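You operate a simulated robot arm through the tools that you are given. There is no shell and no other tool.

Carry out the task below with a simulated robot arm. There is one attempt and no reset: what you move stays moved.

## Task
Put things in order on the top of the orange bench. At the end: the clear jar (marked "SPARE") from the top of the orange bench stands where the black fan stood; the green cartridge stands where the white job ticket (marked "FAN") stood; the white job ticket from the top of the orange bench stands where the clear jar stood; the black fan from the top of the orange bench is in the white open carton (marked "SPARES"); whatever was shut is shut again. Leave all else as you found it, and nothing knocked over.

The check looks at the end state, three seconds after you hand in, the way a careful person would. Anything else that was tipped, shoved, dropped, spilled or broken makes it a failure.

## Robot
A 7-joint arm with a two-finger parallel gripper, fixed in place. Base frame: the origin is at the foot of the arm, x ahead of it, y to its left, z up; the work surface is at about z = 0. Readings come in mm, degrees, newtons and seconds.
With the tool pointing down near the work surface it reaches from about 220 to 580 mm from the base axis. Its first joint turns from -66.0 to 66.0 degrees. Payload 2.5 kg.
The tool frame sits at the grasp point between the pads (the TCP): z along the fingers, y along the line on which they close. The tips reach 23 mm beyond it. The gripper opens to 94 mm. The fingers are 38 mm wide and 10 mm thick; the gripper's body (54 by 96 mm) begins 39 mm behind the TCP.
Orientation is told as [roll, pitch, yaw] about the base's x, y, z axes, in that order, counted from this pose: with the fingers straight down and closing along the base's y, the tool's x points along the base's -x, its y along +y and its z along -z.

## Interface
- The arm moves only by the tool drive_tool. Its argument "commands" is a list that holds one entry, the list of rows, each a list of 6 numbers: the shift along the tool's x, y, z in mm, then the turn, a rotation vector about the tool's x, y, z in degrees. In form: [[[x, y, z, wx, wy, wz], ...]]. A call has 1 to 20 rows; each row is the pose to reach, as a shift and turn from the pose commanded when the call began, along the tool's axes at that moment. "jaw" is the gripper command, from -1 (shut) to 1 (fully open), values between in proportion, set as the call begins (left out, the last holds). Each row takes 0.2 s and may step no farther than 50 mm and 8.6 degrees from the row before; otherwise, or with a gripper value out of range, the whole call is refused. A pose out of reach is approached as far as the arm can. The call stops where the force on the tool passes 40 N (or 10 N more than at its start, if that is more) or the arm is blocked; 0.2 s more then pass. Each finger travels about 108 mm/s and halts on what it meets, pressing with about 22 N; the grip force reading is that of the motor and also rises with nothing between the fingers. The clock runs only during rows and for 0.2 s after the last one: add rows that repeat a pose to give the fingers time. The reply holds the time, the measured pose of the TCP, the force on the tool along the base axes, the opening and the grip force, in the units named above and with some noise, with the torque about the TCP (base axes, N m) and any sound that the robot's microphone picked up.
- Cameras (640 x 400 px; columns grow to the right, rows downward): "scene" is fixed at [126, -411.7, 550.5]; the picture's right is [0.74, -0.67, 0.00], its down [-0.41, -0.46, -0.79] and it looks along [0.53, 0.58, -0.62] (base axes); focal length 248 px, centre (320, 200). "wrist" rides on the gripper at [86, 16, -75] in the tool frame; the picture's right is [-0.18, 0.98, 0.00], its down [-0.58, -0.11, -0.81] and it looks along [-0.79, -0.15, 0.59] (tool axes); focal length 243 px, centre (320, 200). There is no depth. A picture from a camera that has moved, and an enlarged one, comes with that camera's place and axes in the base frame and with its lens. The place of the scene camera against the robot may be out by one fixed shift of up to 18 mm in any direction.
- camera(camera): a new picture of that camera. It takes no simulated time.
- close_up(camera, box): a new picture of the part [left, top, right, bottom] of that camera's present view, enlarged. It takes no simulated time.
- finish_job(): hands the job in; it is judged then, once.

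Places have to be worked out from the pictures, the camera data and where the tool is seen. Open the gripper and draw the arm clear of the work before you hand the job in, unless the task says otherwise.

The tools are called after "Emit:" as a command line: name --argument value ..., lists and objects as JSON in quotes. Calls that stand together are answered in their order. drive_tool: Moves the arm, as the interface text tells. Its arguments: {"type":"object","properties":{"commands":{"type":"array"},"jaw":{"type":"number"}},"required":["commands"]} The other tools are called the same way: camera (camera) takes a picture; close_up (camera, box) takes an enlarged picture of a part of a camera's view; finish_job () hands the job in.

At the start:

```text
time_s: 0.0
tool_pos: [329.4, 0.4, 382.7]
orientation: [0.0, 0.0, -0.1]
ft_force: [0.2, 0.3, -0.5]
ft_torque: [0.01, -0.02, -0.02]
grip_width: 94.1
grip_force: 0.1
```

scene: 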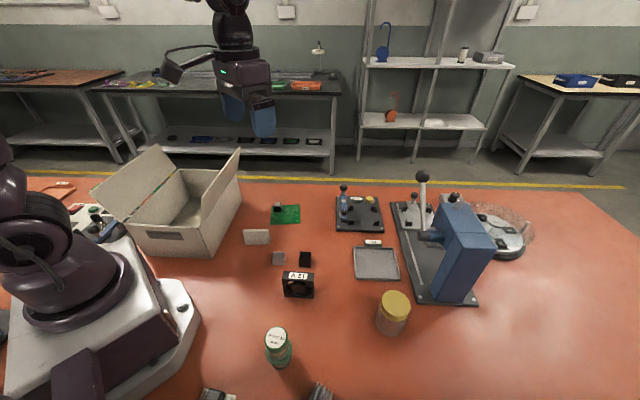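
wrist: 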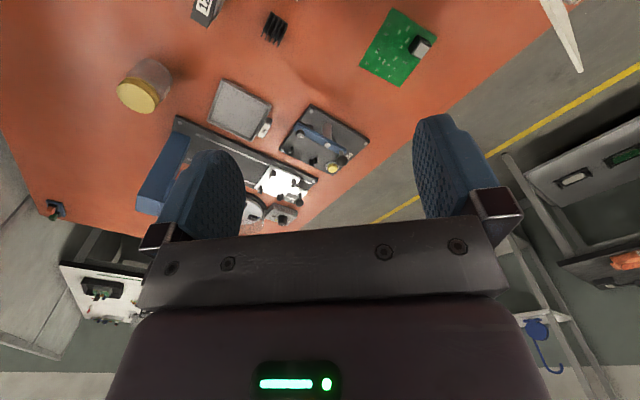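

The opening pictures show the carton, a ticket, a fan, a jar with a yellow lid and a green cylinder. I'll enlarge the regions to identify each one before moving.

Emit:
close_up --camera "scene" --box '[220, 180, 420, 305]'

Emit:
close_up --camera "scene" --box '[220, 275, 420, 400]'

Emit:
close_up --camera "scene" --box '[60, 130, 260, 255]'

Emit:
close_up --camera "scene" --box '[320, 150, 560, 310]'

```text
3.20 times, centred on (320, 242) of scene
camera zoom: at [126.0, -411.7, 550.5], right [0.74, -0.67, 0.0], down [-0.41, -0.46, -0.79], along [0.53, 0.58, -0.62], focal length 793 px, centre (320, 64)
```

zoom: 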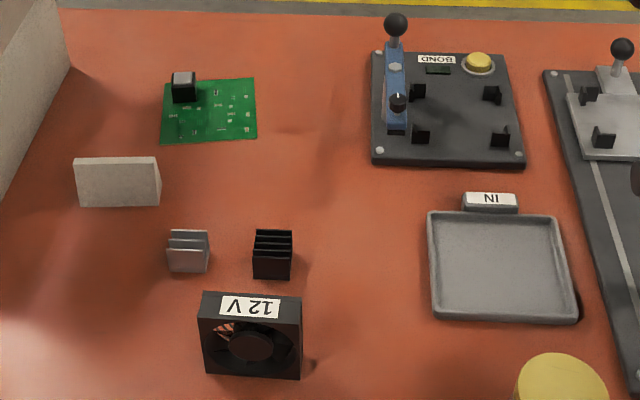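

```text
3.20 times, centred on (320, 338) of scene
camera zoom: at [126.0, -411.7, 550.5], right [0.74, -0.67, 0.0], down [-0.41, -0.46, -0.79], along [0.53, 0.58, -0.62], focal length 793 px, centre (320, -240)
```

zoom: 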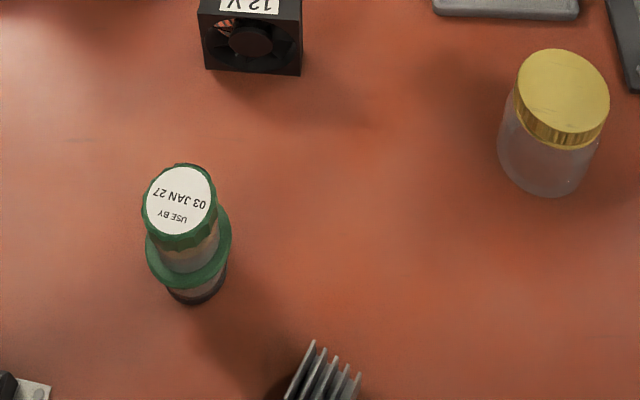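

```text
3.20 times, centred on (160, 192) of scene
camera zoom: at [126.0, -411.7, 550.5], right [0.74, -0.67, 0.0], down [-0.41, -0.46, -0.79], along [0.53, 0.58, -0.62], focal length 793 px, centre (832, 224)
```

zoom: 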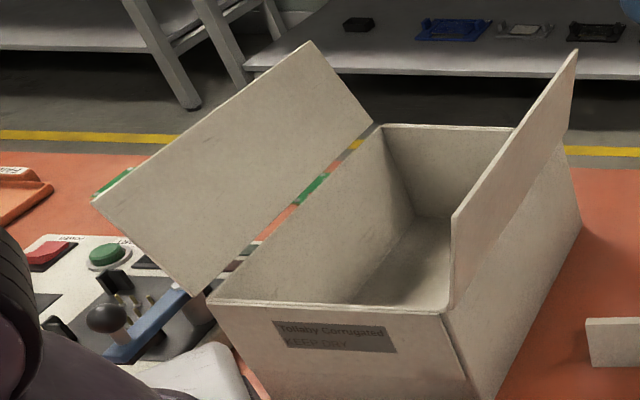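

```text
2.50 times, centred on (440, 230) of scene
camera zoom: at [126.0, -411.7, 550.5], right [0.74, -0.67, 0.0], down [-0.41, -0.46, -0.79], along [0.53, 0.58, -0.62], focal length 619 px, centre (20, 125)
```

zoom: 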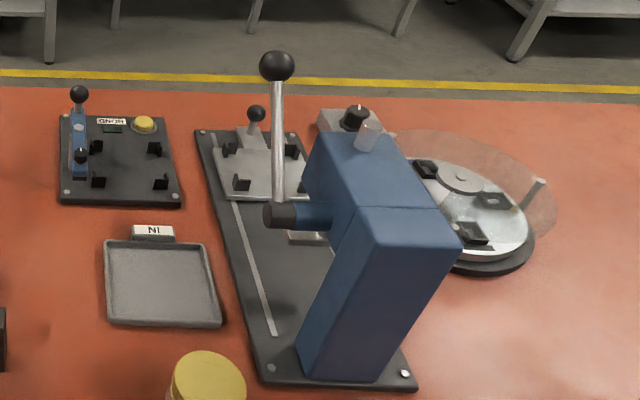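

The surfaces seen so far put the cartridge near (194,-230), the jar near (407,-333), the fan near (306,-143), the ticket near (320,69) and the carton around (200,280), all rough. I turn the wrist in place, high above everything, so its camera can see the carton and the bench's left side.

Emit:
drive_tool --commands '[[[0, 0, 0, 0, 0, -7.5], [0, 0, 0, 0, 0, -15], [0, 0, 0, 0, 0, -22.5], [0, 0, 0, 0, 0, -30], [0, 0, 0, 0, 0, -37.5], [0, 0, 0, 0, 0, -45], [0, 0, 0, 0, 0, -52.5], [0, 0, 0, 0, 0, -60], [0, 0, 0, 0, 0, -67.5], [0, 0, 0, 0, 0, -75], [0, 0, 0, 0, 0, -82.5], [0, 0, 0, 0, 0, -90]]]' --jaw 1

Emit:
camera --camera "wrist"

Emit:
camera --camera "scene"

```text
time_s: 2.6
tool_pos: [330.9, 1.8, 383.3]
orientation: [0.0, 0.0, 90.2]
ft_force: [0.5, -1.1, -0.6]
ft_torque: [-0.01, 0.0, 0.0]
grip_width: 94.1
grip_force: 0.0
```

```text
taken
camera wrist: at [316.0, -83.2, 457.0], right [-0.98, 0.18, 0.0], down [0.11, 0.58, 0.81], along [0.15, 0.79, -0.59], focal length 243 px, centre (320, 200)
```

wrist: 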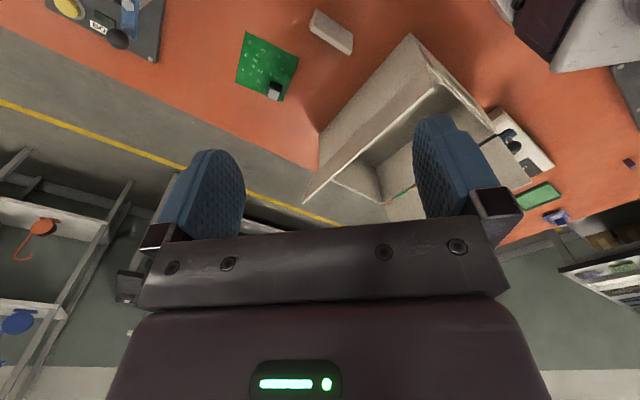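

```text
taken
```

scene: 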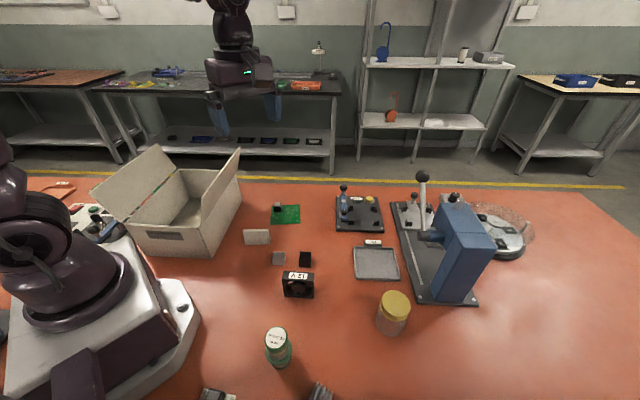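

The wrist camera sees the carton obliquely, with its two flaps standing up. I raise the tool, move it left and tilt the camera to look down into the carton and at the ticket.

Emit:
drive_tool --commands '[[[-30, 13, -10, 0, 5, 0], [-60, 27, -20, 0, 10, 0], [-90, 41, -30, 0, 15, 0], [-120, 54, -40, 0, 20, 0], [-150, 68, -50, 0, 25, 0], [-178, 81, -60, 0, 30, 0]]]'

Emit:
camera --camera "wrist"

Emit:
camera --camera "scene"

```text
time_s: 4.0
tool_pos: [247.6, 182.4, 446.8]
orientation: [0.0, 30.1, 90.0]
ft_force: [-0.3, -0.3, 0.3]
ft_torque: [-0.02, 0.0, 0.0]
grip_width: 93.8
grip_force: 0.0
```

```text
taken
camera wrist: at [232.4, 146.0, 553.7], right [-0.98, 0.16, -0.09], down [0.11, 0.91, 0.41], along [0.15, 0.39, -0.91], focal length 243 px, centre (320, 200)
```

wrist: 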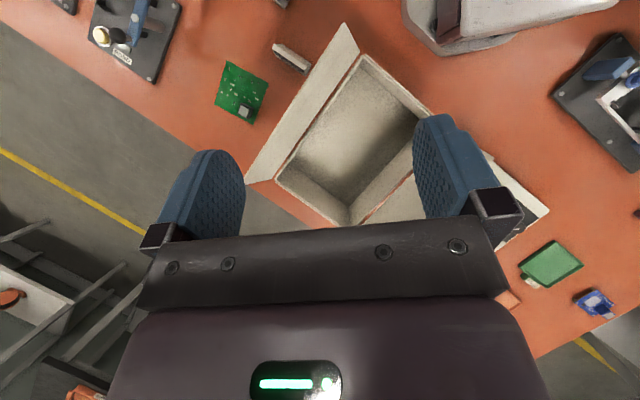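

```text
taken
```

scene: 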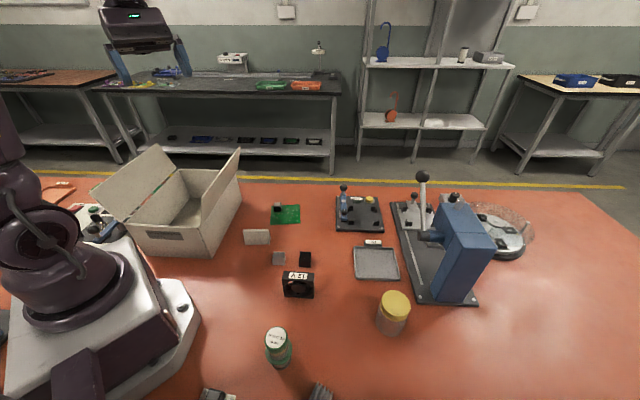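

The carton is empty and open, with two flaps leaning outward and a ticket beside it. I zoom in to measure the rim and floor and to check the left-hand items.

Emit:
close_up --camera "wrist" --box '[220, 0, 460, 150]'

Emit:
close_up --camera "wrist" --box '[230, 90, 470, 240]'

Emit:
close_up --camera "wrist" --box '[480, 140, 640, 340]'

```text
2.67 times, centred on (340, 75) of wrist
camera zoom: at [232.4, 146.0, 553.7], right [-0.98, 0.16, -0.09], down [0.11, 0.91, 0.41], along [0.15, 0.39, -0.91], focal length 647 px, centre (267, 533)
```

zoom: 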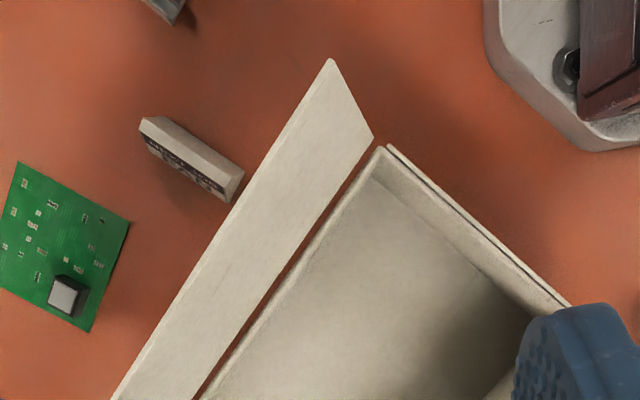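

```text
2.67 times, centred on (350, 165) of wrist
camera zoom: at [232.4, 146.0, 553.7], right [-0.98, 0.16, -0.09], down [0.11, 0.91, 0.41], along [0.15, 0.39, -0.91], focal length 647 px, centre (240, 293)
```

zoom: 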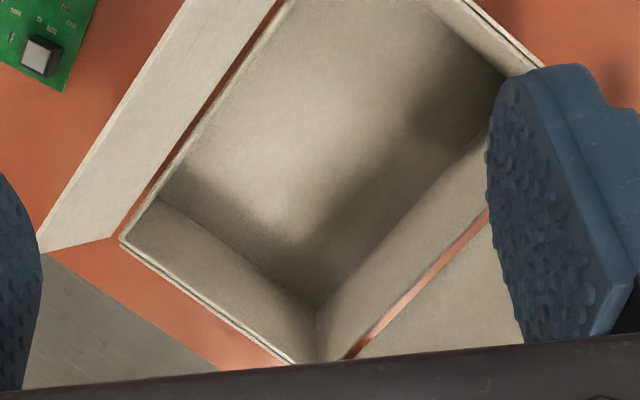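

```text
2.00 times, centred on (560, 240) of wrist
camera zoom: at [232.4, 146.0, 553.7], right [-0.98, 0.16, -0.09], down [0.11, 0.91, 0.41], along [0.15, 0.39, -0.91], focal length 485 px, centre (-160, 120)
```

zoom: 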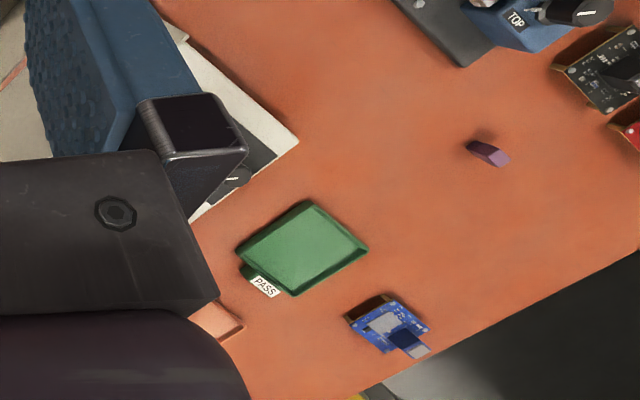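

From triangulating both cameras, the carton rim is roughly (200,102), (382,278), (255,402) and (73,226) at z≈125, and the right flap top is near z≈224. I enlarge the ticket and the objects beyond it from this same pose.

Emit:
close_up --camera "wrist" --box '[260, 30, 324, 80]'

Emit:
close_up --camera "wrist" --box '[60, 0, 220, 100]'

Emit:
close_up --camera "wrist" --box '[520, 0, 640, 160]'

```text
8.00 times, centred on (292, 55) of wrist
camera zoom: at [232.4, 146.0, 553.7], right [-0.98, 0.16, -0.09], down [0.11, 0.91, 0.41], along [0.15, 0.39, -0.91], focal length 1941 px, centre (544, 1360)
```

zoom: 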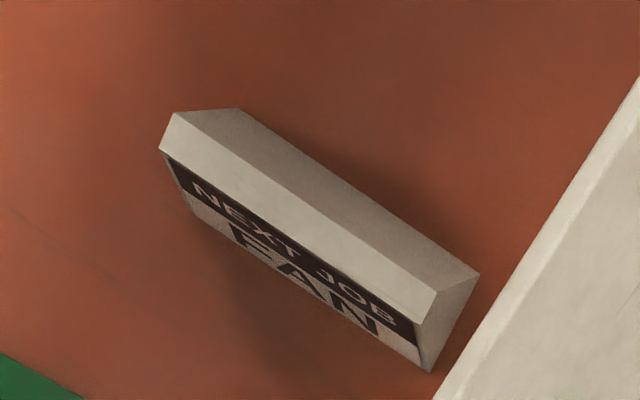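

```text
4.00 times, centred on (140, 50) of wrist
camera zoom: at [232.4, 146.0, 553.7], right [-0.98, 0.16, -0.09], down [0.11, 0.91, 0.41], along [0.15, 0.39, -0.91], focal length 970 px, centre (1040, 800)
```

zoom: 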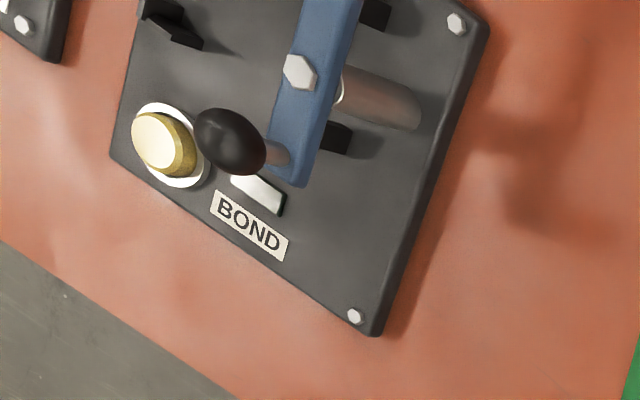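

```text
2.50 times, centred on (580, 80) of wrist
camera zoom: at [232.4, 146.0, 553.7], right [-0.98, 0.16, -0.09], down [0.11, 0.91, 0.41], along [0.15, 0.39, -0.91], focal length 606 px, centre (-330, 500)
```

zoom: 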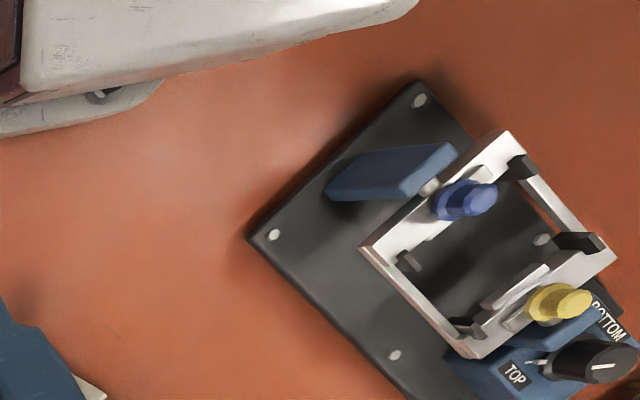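

The ticket is a wedge reading "NEXT JOB: FAN", with a footprint of about (343,40), (291,86), (360,60) and (308,105), so its centre is near (325,73). Next I level the tool, then swing to the right side to inspect the cartridge, jar and fan.

Emit:
drive_tool --commands '[[[0, 0, 0, 0, -7.5, 0], [0, 0, 0, 0, -15, 0], [0, 0, 0, 0, -22.5, 0], [0, 0, 0, 0, -30, 0]]]'

Emit:
drive_tool --commands '[[[11, -7, 0, 0, 0, 8.2], [22, -14, 0, 0, 0, 16.4], [33, -21, 0, 0, 0, 24.6], [44, -29, 0, 0, 0, 32.8], [55, -36, 0, 0, 0, 41], [66, -43, 0, 0, 0, 49.2], [77, -51, 0, 0, 0, 57.4], [88, -58, 0, 0, 0, 65.6], [99, -65, 0, 0, 0, 73.8], [110, -72, 0, 0, 0, 82], [120, -80, 0, 0, 0, 90]]]'

Emit:
drive_tool --commands '[[[6, -11, 0, 0, 0, 8.2], [12, -22, 0, 0, 0, 16.4], [18, -33, 0, 0, 0, 24.6], [24, -44, 0, 0, 0, 32.8], [30, -55, 0, 0, 0, 41], [36, -66, 0, 0, 0, 49.2], [42, -77, 0, 0, 0, 57.4], [48, -88, 0, 0, 0, 65.6], [54, -99, 0, 0, 0, 73.8], [62, -110, 0, 0, 0, 82], [70, -120, 0, 0, 0, 90]]]'

Emit:
drive_tool --commands '[[[0, 0, 0, 0, 7.5, 0], [0, 0, 0, 0, 15, 0], [0, 0, 0, 0, 22.5, 0], [0, 0, 0, 0, 30, 0]]]'

Emit:
camera --camera "wrist"

```text
time_s: 5.0
tool_pos: [249.4, 180.4, 444.6]
orientation: [-0.1, -0.1, 90.0]
ft_force: [-0.8, -0.5, 0.5]
ft_torque: [0.02, 0.03, -0.02]
grip_width: 93.8
grip_force: 0.1
```

```text
time_s: 7.4
tool_pos: [330.6, 58.2, 443.4]
orientation: [0.0, 0.0, -0.1]
ft_force: [-0.1, 0.4, 0.1]
ft_torque: [0.03, -0.01, 0.02]
grip_width: 94.0
grip_force: 0.1
```

```text
time_s: 9.8
tool_pos: [258.0, -62.7, 442.7]
orientation: [0.0, 0.0, -90.2]
ft_force: [-0.5, 0.5, -0.1]
ft_torque: [-0.01, 0.01, 0.01]
grip_width: 94.1
grip_force: 0.0
```

```text
time_s: 10.8
tool_pos: [259.2, -60.8, 442.4]
orientation: [0.0, 30.2, -89.9]
ft_force: [0.1, -0.3, -0.3]
ft_torque: [0.01, 0.0, -0.03]
grip_width: 94.1
grip_force: 0.0
```

```text
taken
camera wrist: at [276.5, -22.4, 550.1], right [0.98, -0.16, -0.09], down [-0.11, -0.91, 0.41], along [-0.15, -0.39, -0.91], focal length 243 px, centre (320, 200)
```

wrist: 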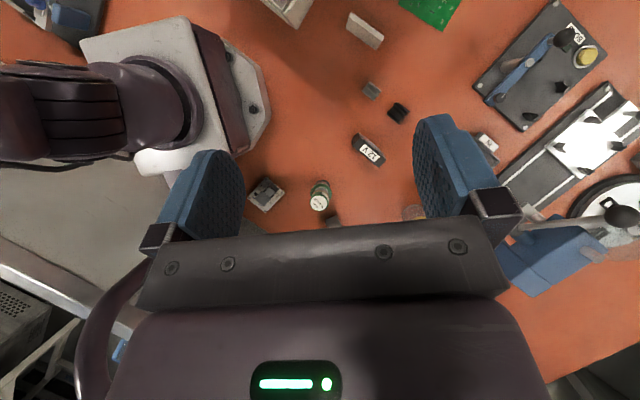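

The cartridge, fan, heatsinks, ticket and the press lever are all visible from here. I enlarge each of them to check what they are and measure their positions.

Emit:
close_up --camera "wrist" --box '[240, 160, 368, 240]'

Emit:
close_up --camera "wrist" --box '[320, 70, 448, 220]'

Emit:
close_up --camera "wrist" --box '[470, 80, 640, 290]'

Emit:
close_up --camera "scene" --box '[180, 310, 340, 400]'

```text
5.00 times, centred on (304, 200) of wrist
camera zoom: at [276.5, -22.4, 550.1], right [0.98, -0.16, -0.09], down [-0.11, -0.91, 0.41], along [-0.15, -0.39, -0.91], focal length 1213 px, centre (400, 200)
```

zoom: 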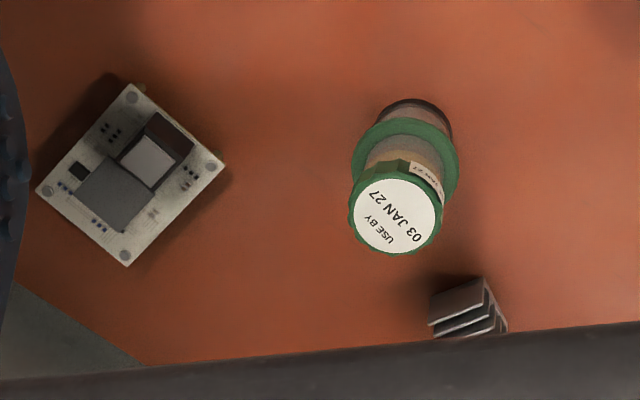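

```text
2.67 times, centred on (384, 145) of wrist
camera zoom: at [276.5, -22.4, 550.1], right [0.98, -0.16, -0.09], down [-0.11, -0.91, 0.41], along [-0.15, -0.39, -0.91], focal length 647 px, centre (149, 347)
```

zoom: 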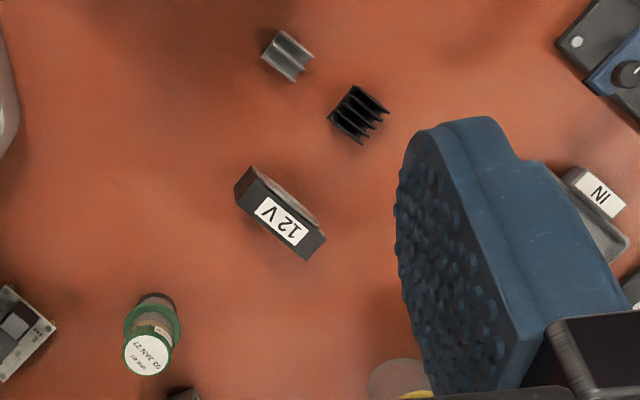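

```text
1.90 times, centred on (555, 185) of wrist
camera zoom: at [276.5, -22.4, 550.1], right [0.98, -0.16, -0.09], down [-0.11, -0.91, 0.41], along [-0.15, -0.39, -0.91], focal length 462 px, centre (-128, 229)
```

zoom: 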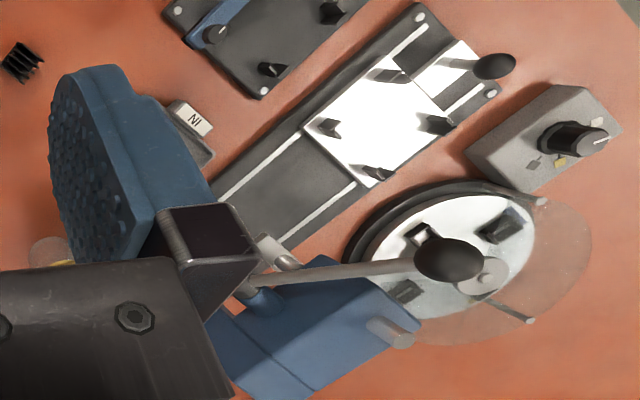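

```text
4.00 times, centred on (260, 355) of scene
camera zoom: at [126.0, -411.7, 550.5], right [0.74, -0.67, 0.0], down [-0.41, -0.46, -0.79], along [0.53, 0.58, -0.62], focal length 991 px, centre (560, -420)
```

zoom: 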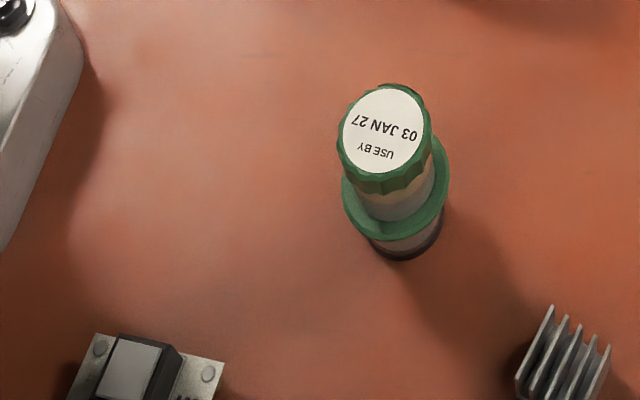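

The cartridge base is near (198,-224); it has a green flange at z≈45 and a cap top near z≈95. I enlarge the fan and the ticket from this viewpoint to pin down their footprints.

Emit:
close_up --camera "wrist" --box '[336, 120, 400, 180]'

Emit:
close_up --camera "wrist" --box '[330, 0, 400, 60]'

Emit:
close_up --camera "scene" --box '[230, 220, 330, 310]'

Emit:
close_up --camera "scene" --box '[350, 270, 450, 350]'

```text
6.67 times, centred on (368, 150) of wrist
camera zoom: at [276.5, -22.4, 550.1], right [0.98, -0.16, -0.09], down [-0.11, -0.91, 0.41], along [-0.15, -0.39, -0.91], focal length 1618 px, centre (0, 533)
```

zoom: 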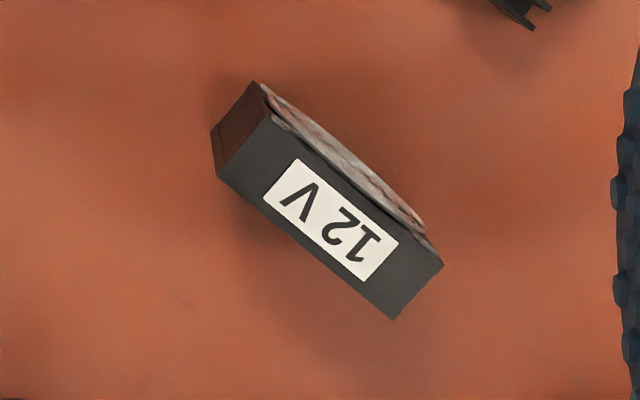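

```text
6.67 times, centred on (365, 30) of wrist
camera zoom: at [276.5, -22.4, 550.1], right [0.98, -0.16, -0.09], down [-0.11, -0.91, 0.41], along [-0.15, -0.39, -0.91], focal length 1618 px, centre (20, 1333)
```

zoom: 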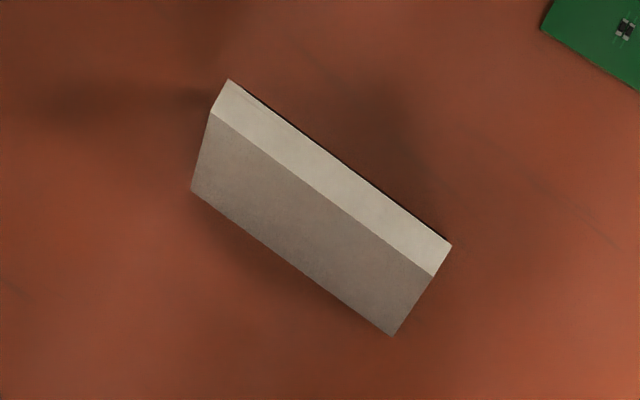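

```text
4.44 times, centred on (280, 265) of scene
camera zoom: at [126.0, -411.7, 550.5], right [0.74, -0.67, 0.0], down [-0.41, -0.46, -0.79], along [0.53, 0.58, -0.62], focal length 1101 px, centre (498, -89)
```

zoom: 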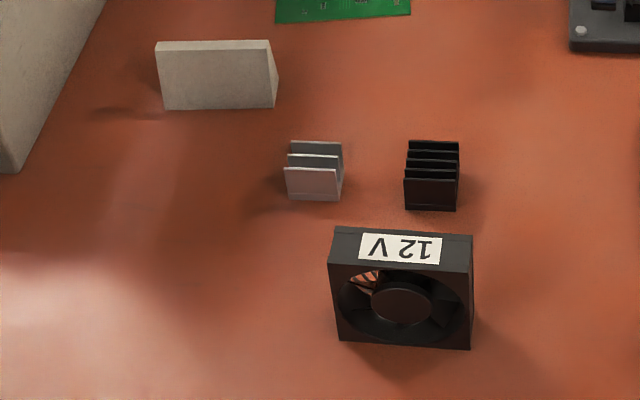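

```text
5.00 times, centred on (400, 310) of scene
camera zoom: at [126.0, -411.7, 550.5], right [0.74, -0.67, 0.0], down [-0.41, -0.46, -0.79], along [0.53, 0.58, -0.62], focal length 1238 px, centre (-80, -350)
```

zoom: 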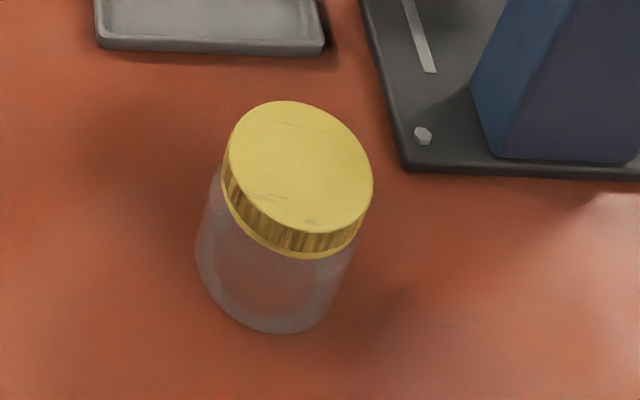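

The fan is about 70×70×23 mm with its centre near (311,-140), and the ticket is 69 long and 45 high with its centre at (325.5,72.6). I level the tool and turn toward the jar to measure it with the wrist camera.

Emit:
drive_tool --commands '[[[0, 0, 0, 0, -7.5, 0], [0, 0, 0, 0, -15, 0], [0, 0, 0, 0, -22.5, 0], [0, 0, 0, 0, -30, 0]]]'

Emit:
drive_tool --commands '[[[-20, 6, 16, 0, 0, -7.43], [-40, 11, 32, 0, 0, -14.86], [-60, 17, 48, 0, 0, -22.3], [-80, 23, 64, 0, 0, -29.7], [-100, 29, 80, 0, 0, -37.15], [-120, 34, 96, 0, 0, -44.6], [-140, 40, 112, 0, 0, -52]]]'

Emit:
camera --camera "wrist"

Emit:
camera --camera "scene"

```text
time_s: 11.8
tool_pos: [260.2, -62.2, 442.8]
orientation: [0.0, -0.1, -90.0]
ft_force: [0.2, 0.0, 0.5]
ft_torque: [0.01, 0.0, 0.03]
grip_width: 94.2
grip_force: 0.2
```

```text
time_s: 13.4
tool_pos: [303.4, -200.5, 330.6]
orientation: [0.0, 0.1, -38.0]
ft_force: [-0.1, 0.2, -0.2]
ft_torque: [0.0, 0.02, 0.01]
grip_width: 93.9
grip_force: 0.0
```

```text
taken
camera wrist: at [244.8, -133.0, 405.0], right [0.75, 0.66, 0.0], down [0.39, -0.44, 0.81], along [0.53, -0.6, -0.59], focal length 243 px, centre (320, 200)
```

wrist: 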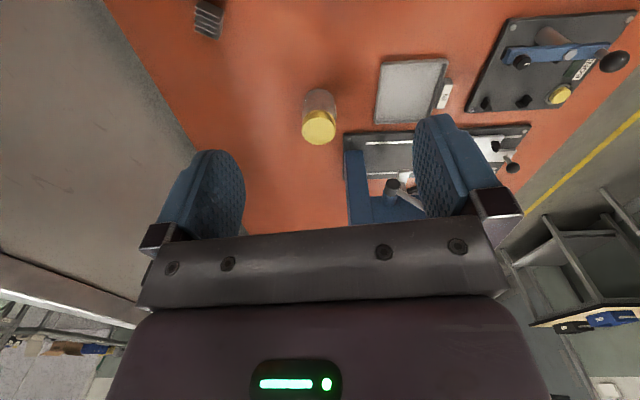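

```text
taken
```

scene: 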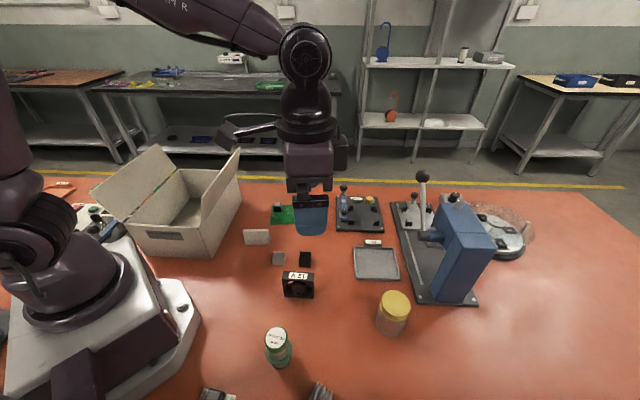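

The jar is in clear view from behind the gripper. I enlarge it to measure its centre and height.

Emit:
close_up --camera "wrist" --box '[280, 70, 360, 160]'

Emit:
close_up --camera "wrist" --box '[320, 40, 560, 230]'

```text
4.44 times, centred on (320, 115) of wrist
camera zoom: at [244.8, -133.0, 405.0], right [0.75, 0.66, 0.0], down [0.39, -0.44, 0.81], along [0.53, -0.6, -0.59], focal length 1078 px, centre (320, 578)
```

zoom: 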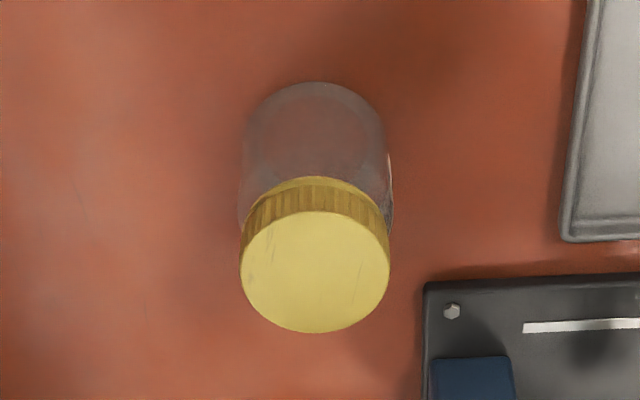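

```text
2.11 times, centred on (440, 135) of wrist
camera zoom: at [244.8, -133.0, 405.0], right [0.75, 0.66, 0.0], down [0.39, -0.44, 0.81], along [0.53, -0.6, -0.59], focal length 511 px, centre (67, 337)
```

zoom: 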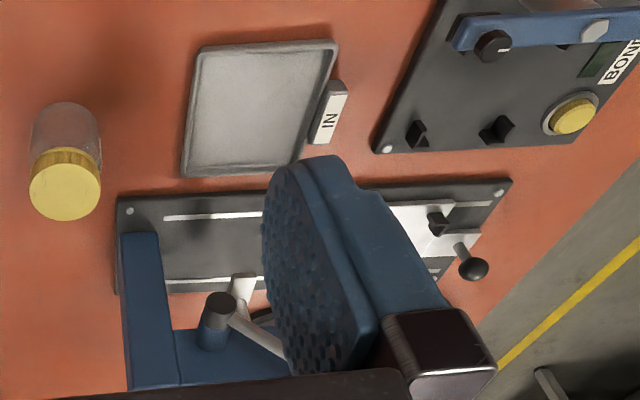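

The jar reads about 59 mm across and 78 mm tall, centred near (411,-325). Now I turn the tool to yaw ≈42° and hover over the fan at about (311,-140,210), with the jaws set to close across the fan's 70 mm width.

Emit:
drive_tool --commands '[[[3, 5, 12, 0, 0, -7.96], [6, 10, 24, 0, 0, -15.92], [9, 16, 36, 0, 0, -23.88], [12, 21, 48, 0, 0, -31.84], [15, 26, 60, 0, 0, -39.8], [18, 31, 72, 0, 0, -47.76], [21, 37, 84, 0, 0, -55.72], [24, 42, 96, 0, 0, -63.68], [27, 47, 108, 0, 0, -71.64], [30, 53, 120, 0, 0, -79.6], [30, 53, 120, 0, 0, -79.6], [30, 53, 120, 0, 0, -79.6]]]'

Emit:
camera --camera "wrist"

Emit:
camera --camera "scene"

```text
time_s: 16.0
tool_pos: [308.5, -140.1, 211.4]
orientation: [0.0, -0.1, 41.7]
ft_force: [0.2, 0.0, 0.4]
ft_torque: [0.01, 0.0, -0.04]
grip_width: 94.2
grip_force: 0.1
```

```text
taken
camera wrist: at [233.4, -184.1, 285.5], right [-0.52, 0.86, 0.0], down [0.51, 0.31, 0.81], along [0.69, 0.42, -0.59], focal length 243 px, centre (320, 200)
```

wrist: 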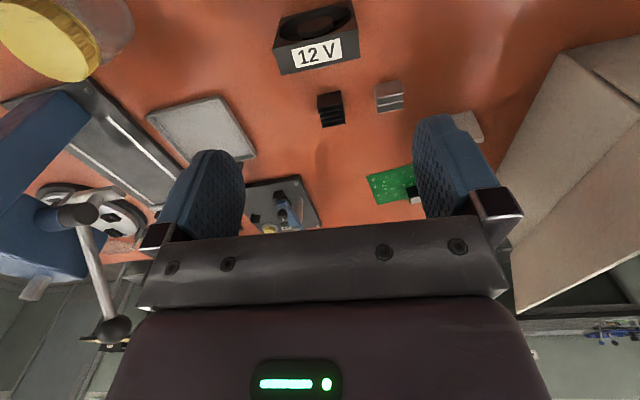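

```text
taken
```

scene: 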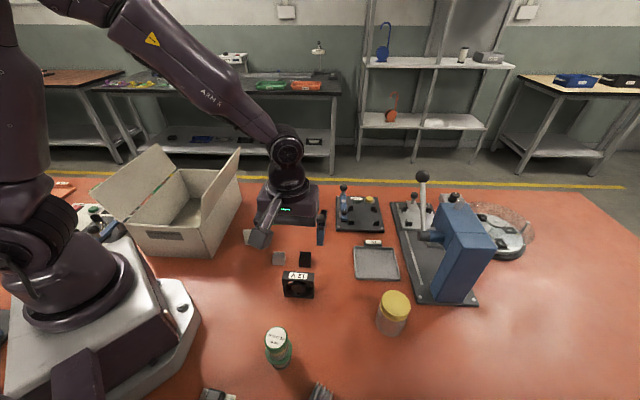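

The hover is close to plan, and the fan shows at the top of the wrist picture. I enlarge it to check how the fan lines up with the fingers before going down.

Emit:
close_up --camera "wrist" --box '[256, 0, 384, 80]'

Emit:
close_up --camera "scene" --box '[220, 160, 360, 310]'

```text
5.00 times, centred on (320, 40) of wrist
camera zoom: at [233.4, -184.1, 285.5], right [-0.52, 0.86, 0.0], down [0.51, 0.31, 0.81], along [0.69, 0.42, -0.59], focal length 1213 px, centre (320, 1000)
```

zoom: 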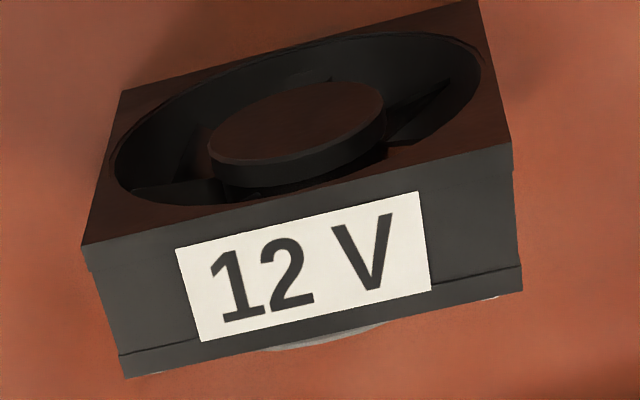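

```text
2.67 times, centred on (290, 235) of scene
camera zoom: at [126.1, -411.7, 550.5], right [0.74, -0.67, 0.0], down [-0.41, -0.46, -0.79], along [0.53, 0.58, -0.62], focal length 660 px, centre (400, 107)
```

zoom: 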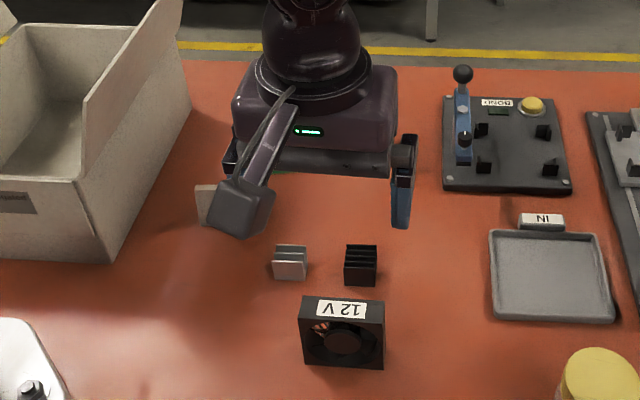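

The fan's top is 70×22 mm, centred at (311.2,-139.6) with its width axis at yaw ≈42.8°. I correct 3 mm in plan and go down to z≈105, with the tips still above the fan, for a last check.

Emit:
drive_tool --commands '[[[-1, -1, 20, 0, 0, -0.5], [-2, -2, 40, 0, 0, -1], [-2, -2, 60, 0, 0, -1], [-2, -2, 80, 0, 0, -1], [-2, -2, 100, 0, 0, -1], [-2, -2, 106, 0, 0, -1], [-2, -2, 106, 0, 0, -1]]]'

Emit:
camera --camera "wrist"

Emit:
close_up --camera "scene" --box '[220, 180, 380, 320]'

```text
time_s: 17.6
tool_pos: [311.7, -140.1, 103.8]
orientation: [0.0, 0.1, 42.6]
ft_force: [-0.4, -0.8, -0.2]
ft_torque: [0.0, 0.01, 0.01]
grip_width: 93.9
grip_force: 0.0
```

```text
taken
camera wrist: at [237.3, -185.3, 178.9], right [-0.53, 0.85, 0.0], down [0.5, 0.31, 0.81], along [0.68, 0.43, -0.59], focal length 243 px, centre (320, 200)
```

wrist: 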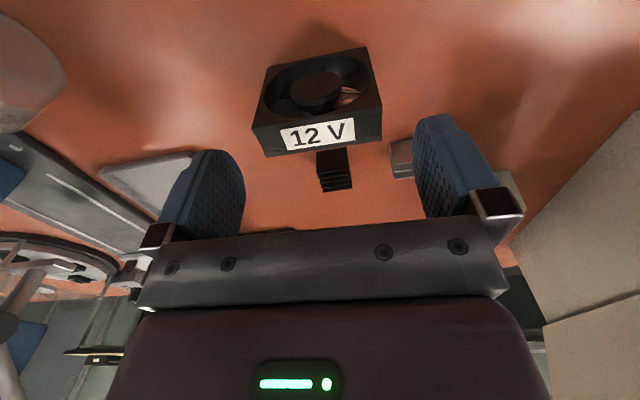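

```text
2.86 times, centred on (300, 250) of scene
camera zoom: at [126.1, -411.7, 550.5], right [0.74, -0.67, 0.0], down [-0.41, -0.46, -0.79], along [0.53, 0.58, -0.62], focal length 708 px, centre (377, 57)
```

zoom: 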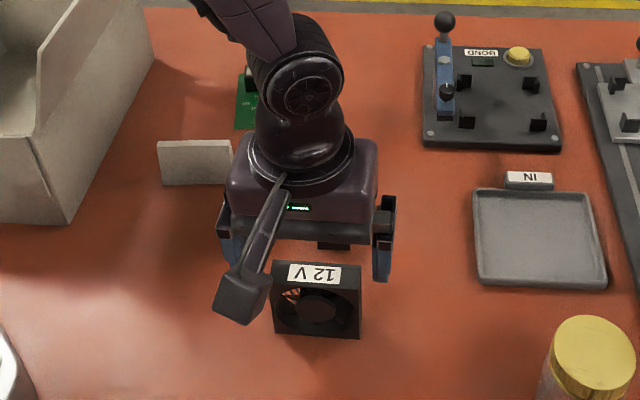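

The fan sits centred between the fingers and the approach is clear. I go straight down to TCP z≈47, which puts the tips near z≈24.

Emit:
drive_tool --commands '[[[0, 0, 12, 0, 0, 0], [0, 0, 24, 0, 0, 0], [0, 0, 36, 0, 0, 0], [0, 0, 48, 0, 0, 0], [0, 0, 57, 0, 0, 0], [0, 0, 57, 0, 0, 0]]]'

Emit:
camera --camera "wrist"

Emit:
close_up --camera "scene" --box '[220, 180, 380, 320]'

```text
time_s: 19.0
tool_pos: [312.0, -140.6, 47.8]
orientation: [0.1, -0.1, 42.5]
ft_force: [-0.2, -0.1, 0.1]
ft_torque: [0.01, -0.01, 0.02]
grip_width: 94.0
grip_force: 0.1
```

```text
taken
camera wrist: at [238.5, -186.2, 122.0], right [-0.53, 0.85, 0.0], down [0.5, 0.31, 0.81], along [0.68, 0.43, -0.59], focal length 243 px, centre (320, 200)
```

wrist: 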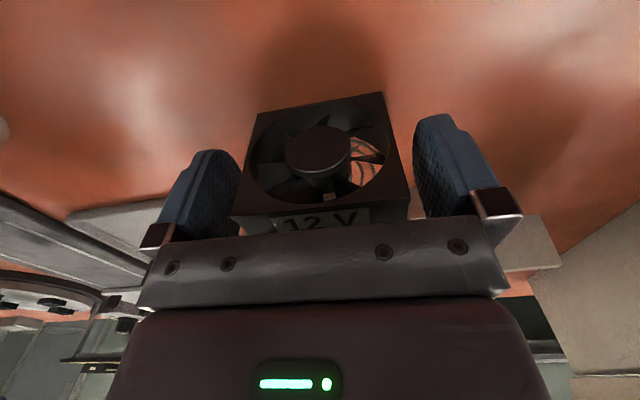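

```text
2.86 times, centred on (300, 250) of scene
camera zoom: at [126.1, -411.7, 550.5], right [0.74, -0.67, 0.0], down [-0.41, -0.46, -0.79], along [0.53, 0.58, -0.62], focal length 708 px, centre (377, 57)
```

zoom: 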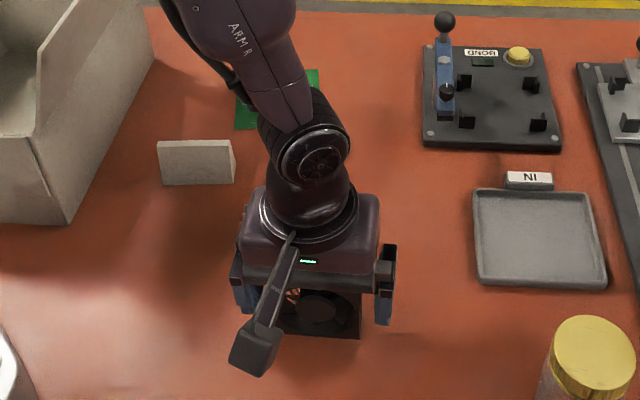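

Both fingers flank the fan's sides. I close on it in place.

Emit:
drive_tool --commands '[[[0, 0, 0, 0, 0, 0], [0, 0, 0, 0, 0, 0], [0, 0, 0, 0, 0, 0], [0, 0, 0, 0, 0, 0]]]' --jaw -1

```text
time_s: 20.0
tool_pos: [312.2, -141.6, 48.7]
orientation: [0.1, 0.1, 42.5]
ft_force: [0.6, 0.5, 0.0]
ft_torque: [-0.02, 0.0, -0.01]
grip_width: 69.8
grip_force: 21.7
```

The grip reads 69.8 mm, so the fan is held. I lift straight up to about z≈320.

Emit:
drive_tool --commands '[[[0, 0, -8, 0, 0, 0], [0, 0, -20, 0, 0, 0], [0, 0, -45, 0, 0, 0], [0, 0, -75, 0, 0, 0], [0, 0, -105, 0, 0, 0], [0, 0, -135, 0, 0, 0], [0, 0, -165, 0, 0, 0], [0, 0, -195, 0, 0, 0], [0, 0, -225, 0, 0, 0], [0, 0, -250, 0, 0, 0], [0, 0, -272, 0, 0, 0], [0, 0, -272, 0, 0, 0]]]'

Emit:
camera --camera "scene"

Emit:
camera --camera "wrist"

```text
time_s: 22.6
tool_pos: [311.0, -142.8, 318.9]
orientation: [0.0, 0.1, 42.6]
ft_force: [-0.5, -0.9, -0.4]
ft_torque: [0.02, 0.0, -0.02]
grip_width: 69.3
grip_force: 21.8
```

```text
taken
```

scene: 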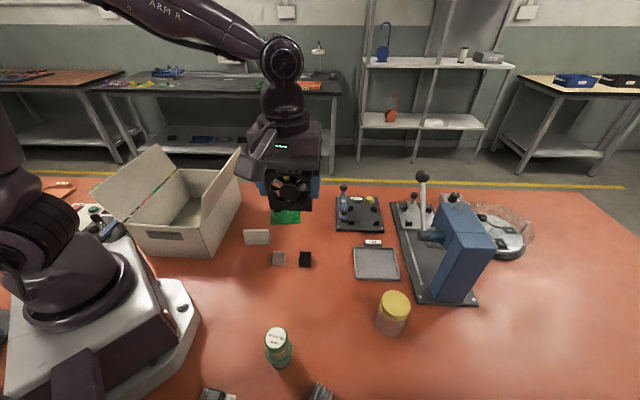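

```text
taken
camera wrist: at [236.9, -188.2, 393.5], right [-0.53, 0.85, 0.0], down [0.5, 0.31, 0.81], along [0.68, 0.43, -0.59], focal length 243 px, centre (320, 200)
```

wrist: 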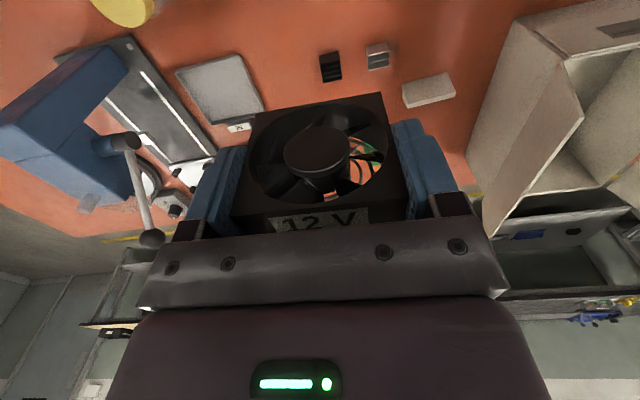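

The fan is held level at z≈319, so its bottom is near 271 and clears the flap top at about 224. I carry it across to above the carton at roughly (238,262).

Emit:
drive_tool --commands '[[[-8, 12, 0, 0, 0, 0], [-24, 37, 0, 0, 0, 0], [-41, 65, 0, 0, 0, 0], [-59, 93, 0, 0, 0, 0], [-77, 121, 0, 0, 0, 0], [-95, 150, 0, 0, 0, 0], [-113, 179, 0, 0, 0, -0.5], [-131, 208, 0, 0, 0, -0.5], [-149, 236, 0, 0, 0, -1], [-167, 264, 0, 0, 0, -1], [-184, 292, 0, 0, 0, -1.5], [-200, 317, 0, 0, 0, -1.5], [-212, 337, 0, 0, 0, -1.5], [-219, 347, 0, 0, 0, -1.5], [-219, 347, 0, 0, 0, -1.5]]]'

Emit:
camera --camera "wrist"

Emit:
camera --camera "scene"

```text
time_s: 25.8
tool_pos: [238.1, 262.3, 319.3]
orientation: [0.0, 0.1, 44.1]
ft_force: [0.1, -0.4, -0.4]
ft_torque: [0.02, -0.03, 0.04]
grip_width: 69.8
grip_force: 22.3
```

```text
taken
camera wrist: at [165.9, 215.6, 393.6], right [-0.55, 0.83, 0.0], down [0.49, 0.33, 0.81], along [0.67, 0.44, -0.59], focal length 243 px, centre (320, 200)
```

wrist: 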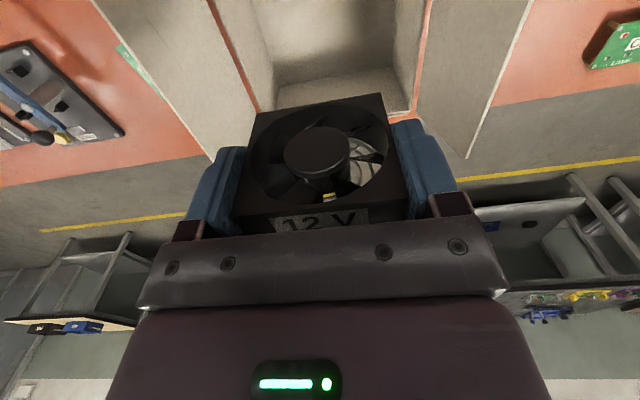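

```text
taken
```

scene: 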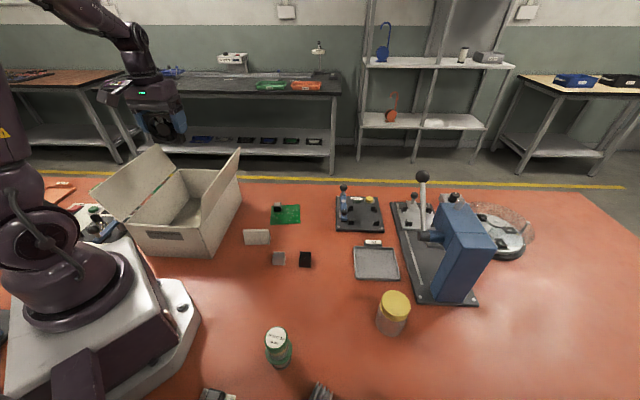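

The fan hangs over the carton between the two flaps. I enlarge the wrist view to confirm the rim lines before lowering.

Emit:
close_up --camera "wrist" --box '[180, 0, 500, 200]'

Emit:
close_up --camera "scene" --box '[60, 60, 260, 260]'

```text
2.00 times, centred on (340, 100) of wrist
camera zoom: at [165.9, 215.6, 393.6], right [-0.55, 0.83, 0.0], down [0.49, 0.33, 0.81], along [0.67, 0.44, -0.59], focal length 485 px, centre (280, 400)
```

zoom: 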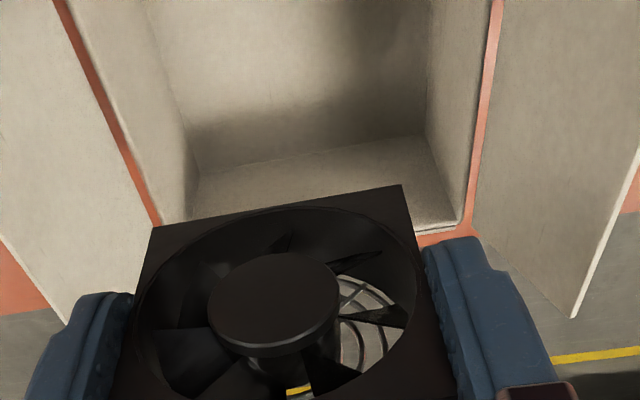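

```text
2.00 times, centred on (160, 160) of scene
camera zoom: at [126.1, -411.7, 550.5], right [0.74, -0.67, 0.0], down [-0.41, -0.46, -0.79], along [0.53, 0.58, -0.62], focal length 495 px, centre (640, 280)
```

zoom: 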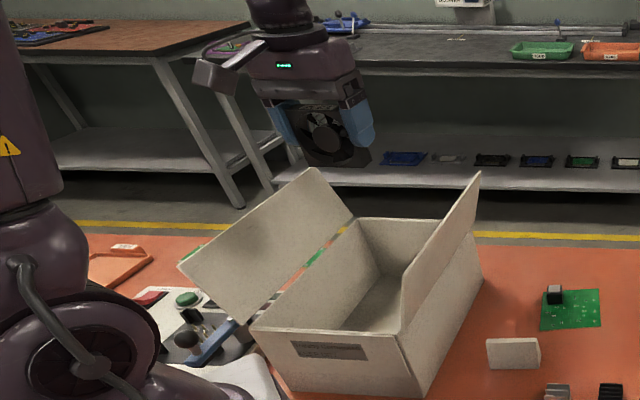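

The rim sits at z≈128, with the long walls about 88 mm either side of the tool and the camera stalk more than 45 mm inside the near wall. I lower the fan to TCP z≈100 and look again.

Emit:
drive_tool --commands '[[[0, 0, 10, 0, 0, 0], [0, 0, 30, 0, 0, 0], [0, 0, 50, 0, 0, 0], [0, 0, 70, 0, 0, 0], [0, 0, 90, 0, 0, 0], [0, 0, 110, 0, 0, 0], [0, 0, 130, 0, 0, 0], [0, 0, 150, 0, 0, 0], [0, 0, 170, 0, 0, 0], [0, 0, 190, 0, 0, 0], [0, 0, 205, 0, 0, 0], [0, 0, 219, 0, 0, 0], [0, 0, 219, 0, 0, 0]]]'

Emit:
camera --camera "wrist"

Emit:
close_up --camera "scene" --box '[60, 60, 260, 260]'

```text
time_s: 28.6
tool_pos: [238.2, 262.3, 99.8]
orientation: [0.0, 0.0, 44.1]
ft_force: [-0.9, 0.3, -0.9]
ft_torque: [0.05, 0.03, -0.03]
grip_width: 69.6
grip_force: 21.5
```

```text
taken
camera wrist: at [165.1, 214.9, 174.4], right [-0.55, 0.83, 0.0], down [0.49, 0.33, 0.81], along [0.67, 0.45, -0.59], focal length 243 px, centre (320, 200)
```

wrist: 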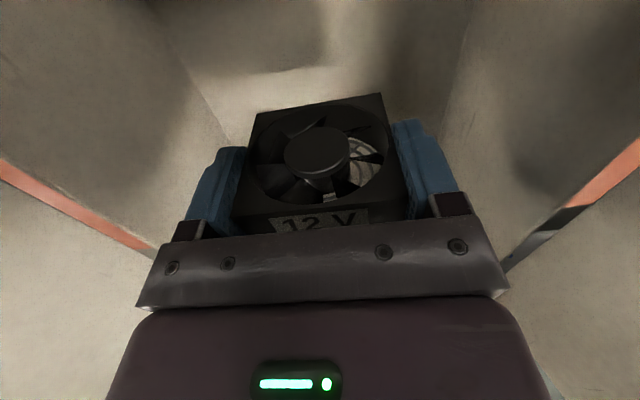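

```text
2.00 times, centred on (160, 160) of scene
camera zoom: at [126.1, -411.7, 550.5], right [0.74, -0.67, 0.0], down [-0.41, -0.46, -0.79], along [0.53, 0.58, -0.62], focal length 495 px, centre (640, 280)
```

zoom: 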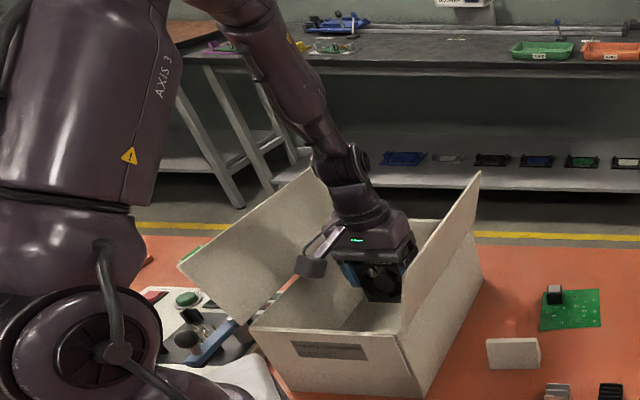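

The fan is inside the carton walls with clearance all round. I lower another 42 mm gently, which leaves its bottom about 9 mm above bench level.

Emit:
drive_tool --commands '[[[0, 0, 8, 0, 0, 0], [0, 0, 16, 0, 0, 0], [0, 0, 24, 0, 0, 0], [0, 0, 32, 0, 0, 0], [0, 0, 38, 0, 0, 0], [0, 0, 42, 0, 0, 0], [0, 0, 42, 0, 0, 0]]]'

Emit:
drive_tool --commands '[[[0, 0, 1, 0, 0, 0], [0, 0, 2, 0, 0, 0], [0, 0, 2, 0, 0, 0]]]'

```text
time_s: 30.2
tool_pos: [237.0, 263.1, 58.7]
orientation: [0.0, 0.0, 44.2]
ft_force: [0.8, -0.1, -1.0]
ft_torque: [-0.01, 0.01, 0.04]
grip_width: 69.6
grip_force: 22.3
```

```text
time_s: 31.0
tool_pos: [238.4, 263.5, 57.0]
orientation: [0.0, 0.0, 44.1]
ft_force: [0.3, 0.9, -0.7]
ft_torque: [0.01, 0.05, 0.01]
grip_width: 69.8
grip_force: 22.0
```

No contact force yet at TCP z≈57. I keep lowering in 1 mm rows and watch the vertical force.

Emit:
drive_tool --commands '[[[0, 0, 1, 0, 0, 0], [0, 0, 2, 0, 0, 0], [0, 0, 2, 0, 0, 0]]]'

Emit:
drive_tool --commands '[[[0, 0, 1, 0, 0, 0], [0, 0, 2, 0, 0, 0], [0, 0, 2, 0, 0, 0]]]'

```text
time_s: 31.8
tool_pos: [237.4, 263.7, 54.1]
orientation: [0.0, 0.1, 44.0]
ft_force: [-0.2, 0.0, -1.1]
ft_torque: [-0.01, -0.01, -0.01]
grip_width: 69.6
grip_force: 22.1
```

```text
time_s: 32.6
tool_pos: [237.1, 262.8, 51.8]
orientation: [0.0, -0.1, 44.0]
ft_force: [-1.5, -0.7, 16.3]
ft_torque: [-0.1, 0.08, 0.01]
grip_width: 69.6
grip_force: 21.9
```

The fan's base has met the carton floor (16 N up). I back off about 1 mm and open the jaws modestly to about 86 mm.

Emit:
drive_tool --commands '[[[0, 0, -0.8, 0, 0, 0], [0, 0, -0.8, 0, 0, 0]]]'

Emit:
drive_tool --commands '[[[0, 0, 0, 0, 0, 0], [0, 0, 0, 0, 0, 0], [0, 0, 0, 0, 0, 0], [0, 0, 0, 0, 0, 0]]]' --jaw 0.83

Emit:
camera --camera "wrist"

```text
time_s: 33.2
tool_pos: [236.4, 262.9, 54.1]
orientation: [0.0, 0.0, 44.1]
ft_force: [0.4, 0.0, 2.3]
ft_torque: [0.03, -0.03, 0.01]
grip_width: 70.1
grip_force: 22.2
```

```text
time_s: 34.2
tool_pos: [236.2, 262.9, 54.0]
orientation: [0.0, 0.0, 44.1]
ft_force: [0.5, -0.1, -0.6]
ft_torque: [0.02, -0.01, -0.01]
grip_width: 86.1
grip_force: 0.1
```

```text
taken
camera wrist: at [164.0, 215.6, 127.3], right [-0.55, 0.83, 0.0], down [0.49, 0.33, 0.81], along [0.67, 0.45, -0.59], focal length 243 px, centre (320, 200)
```

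wrist: 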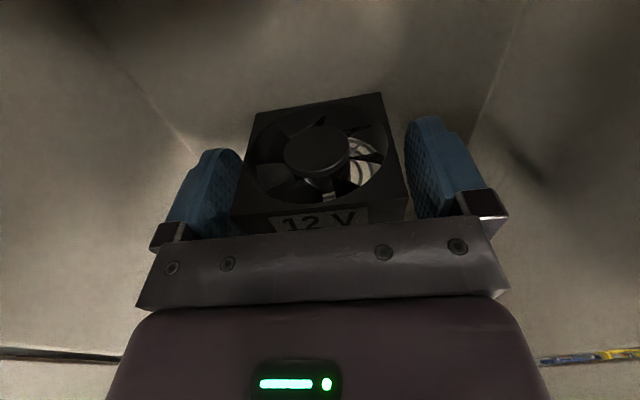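

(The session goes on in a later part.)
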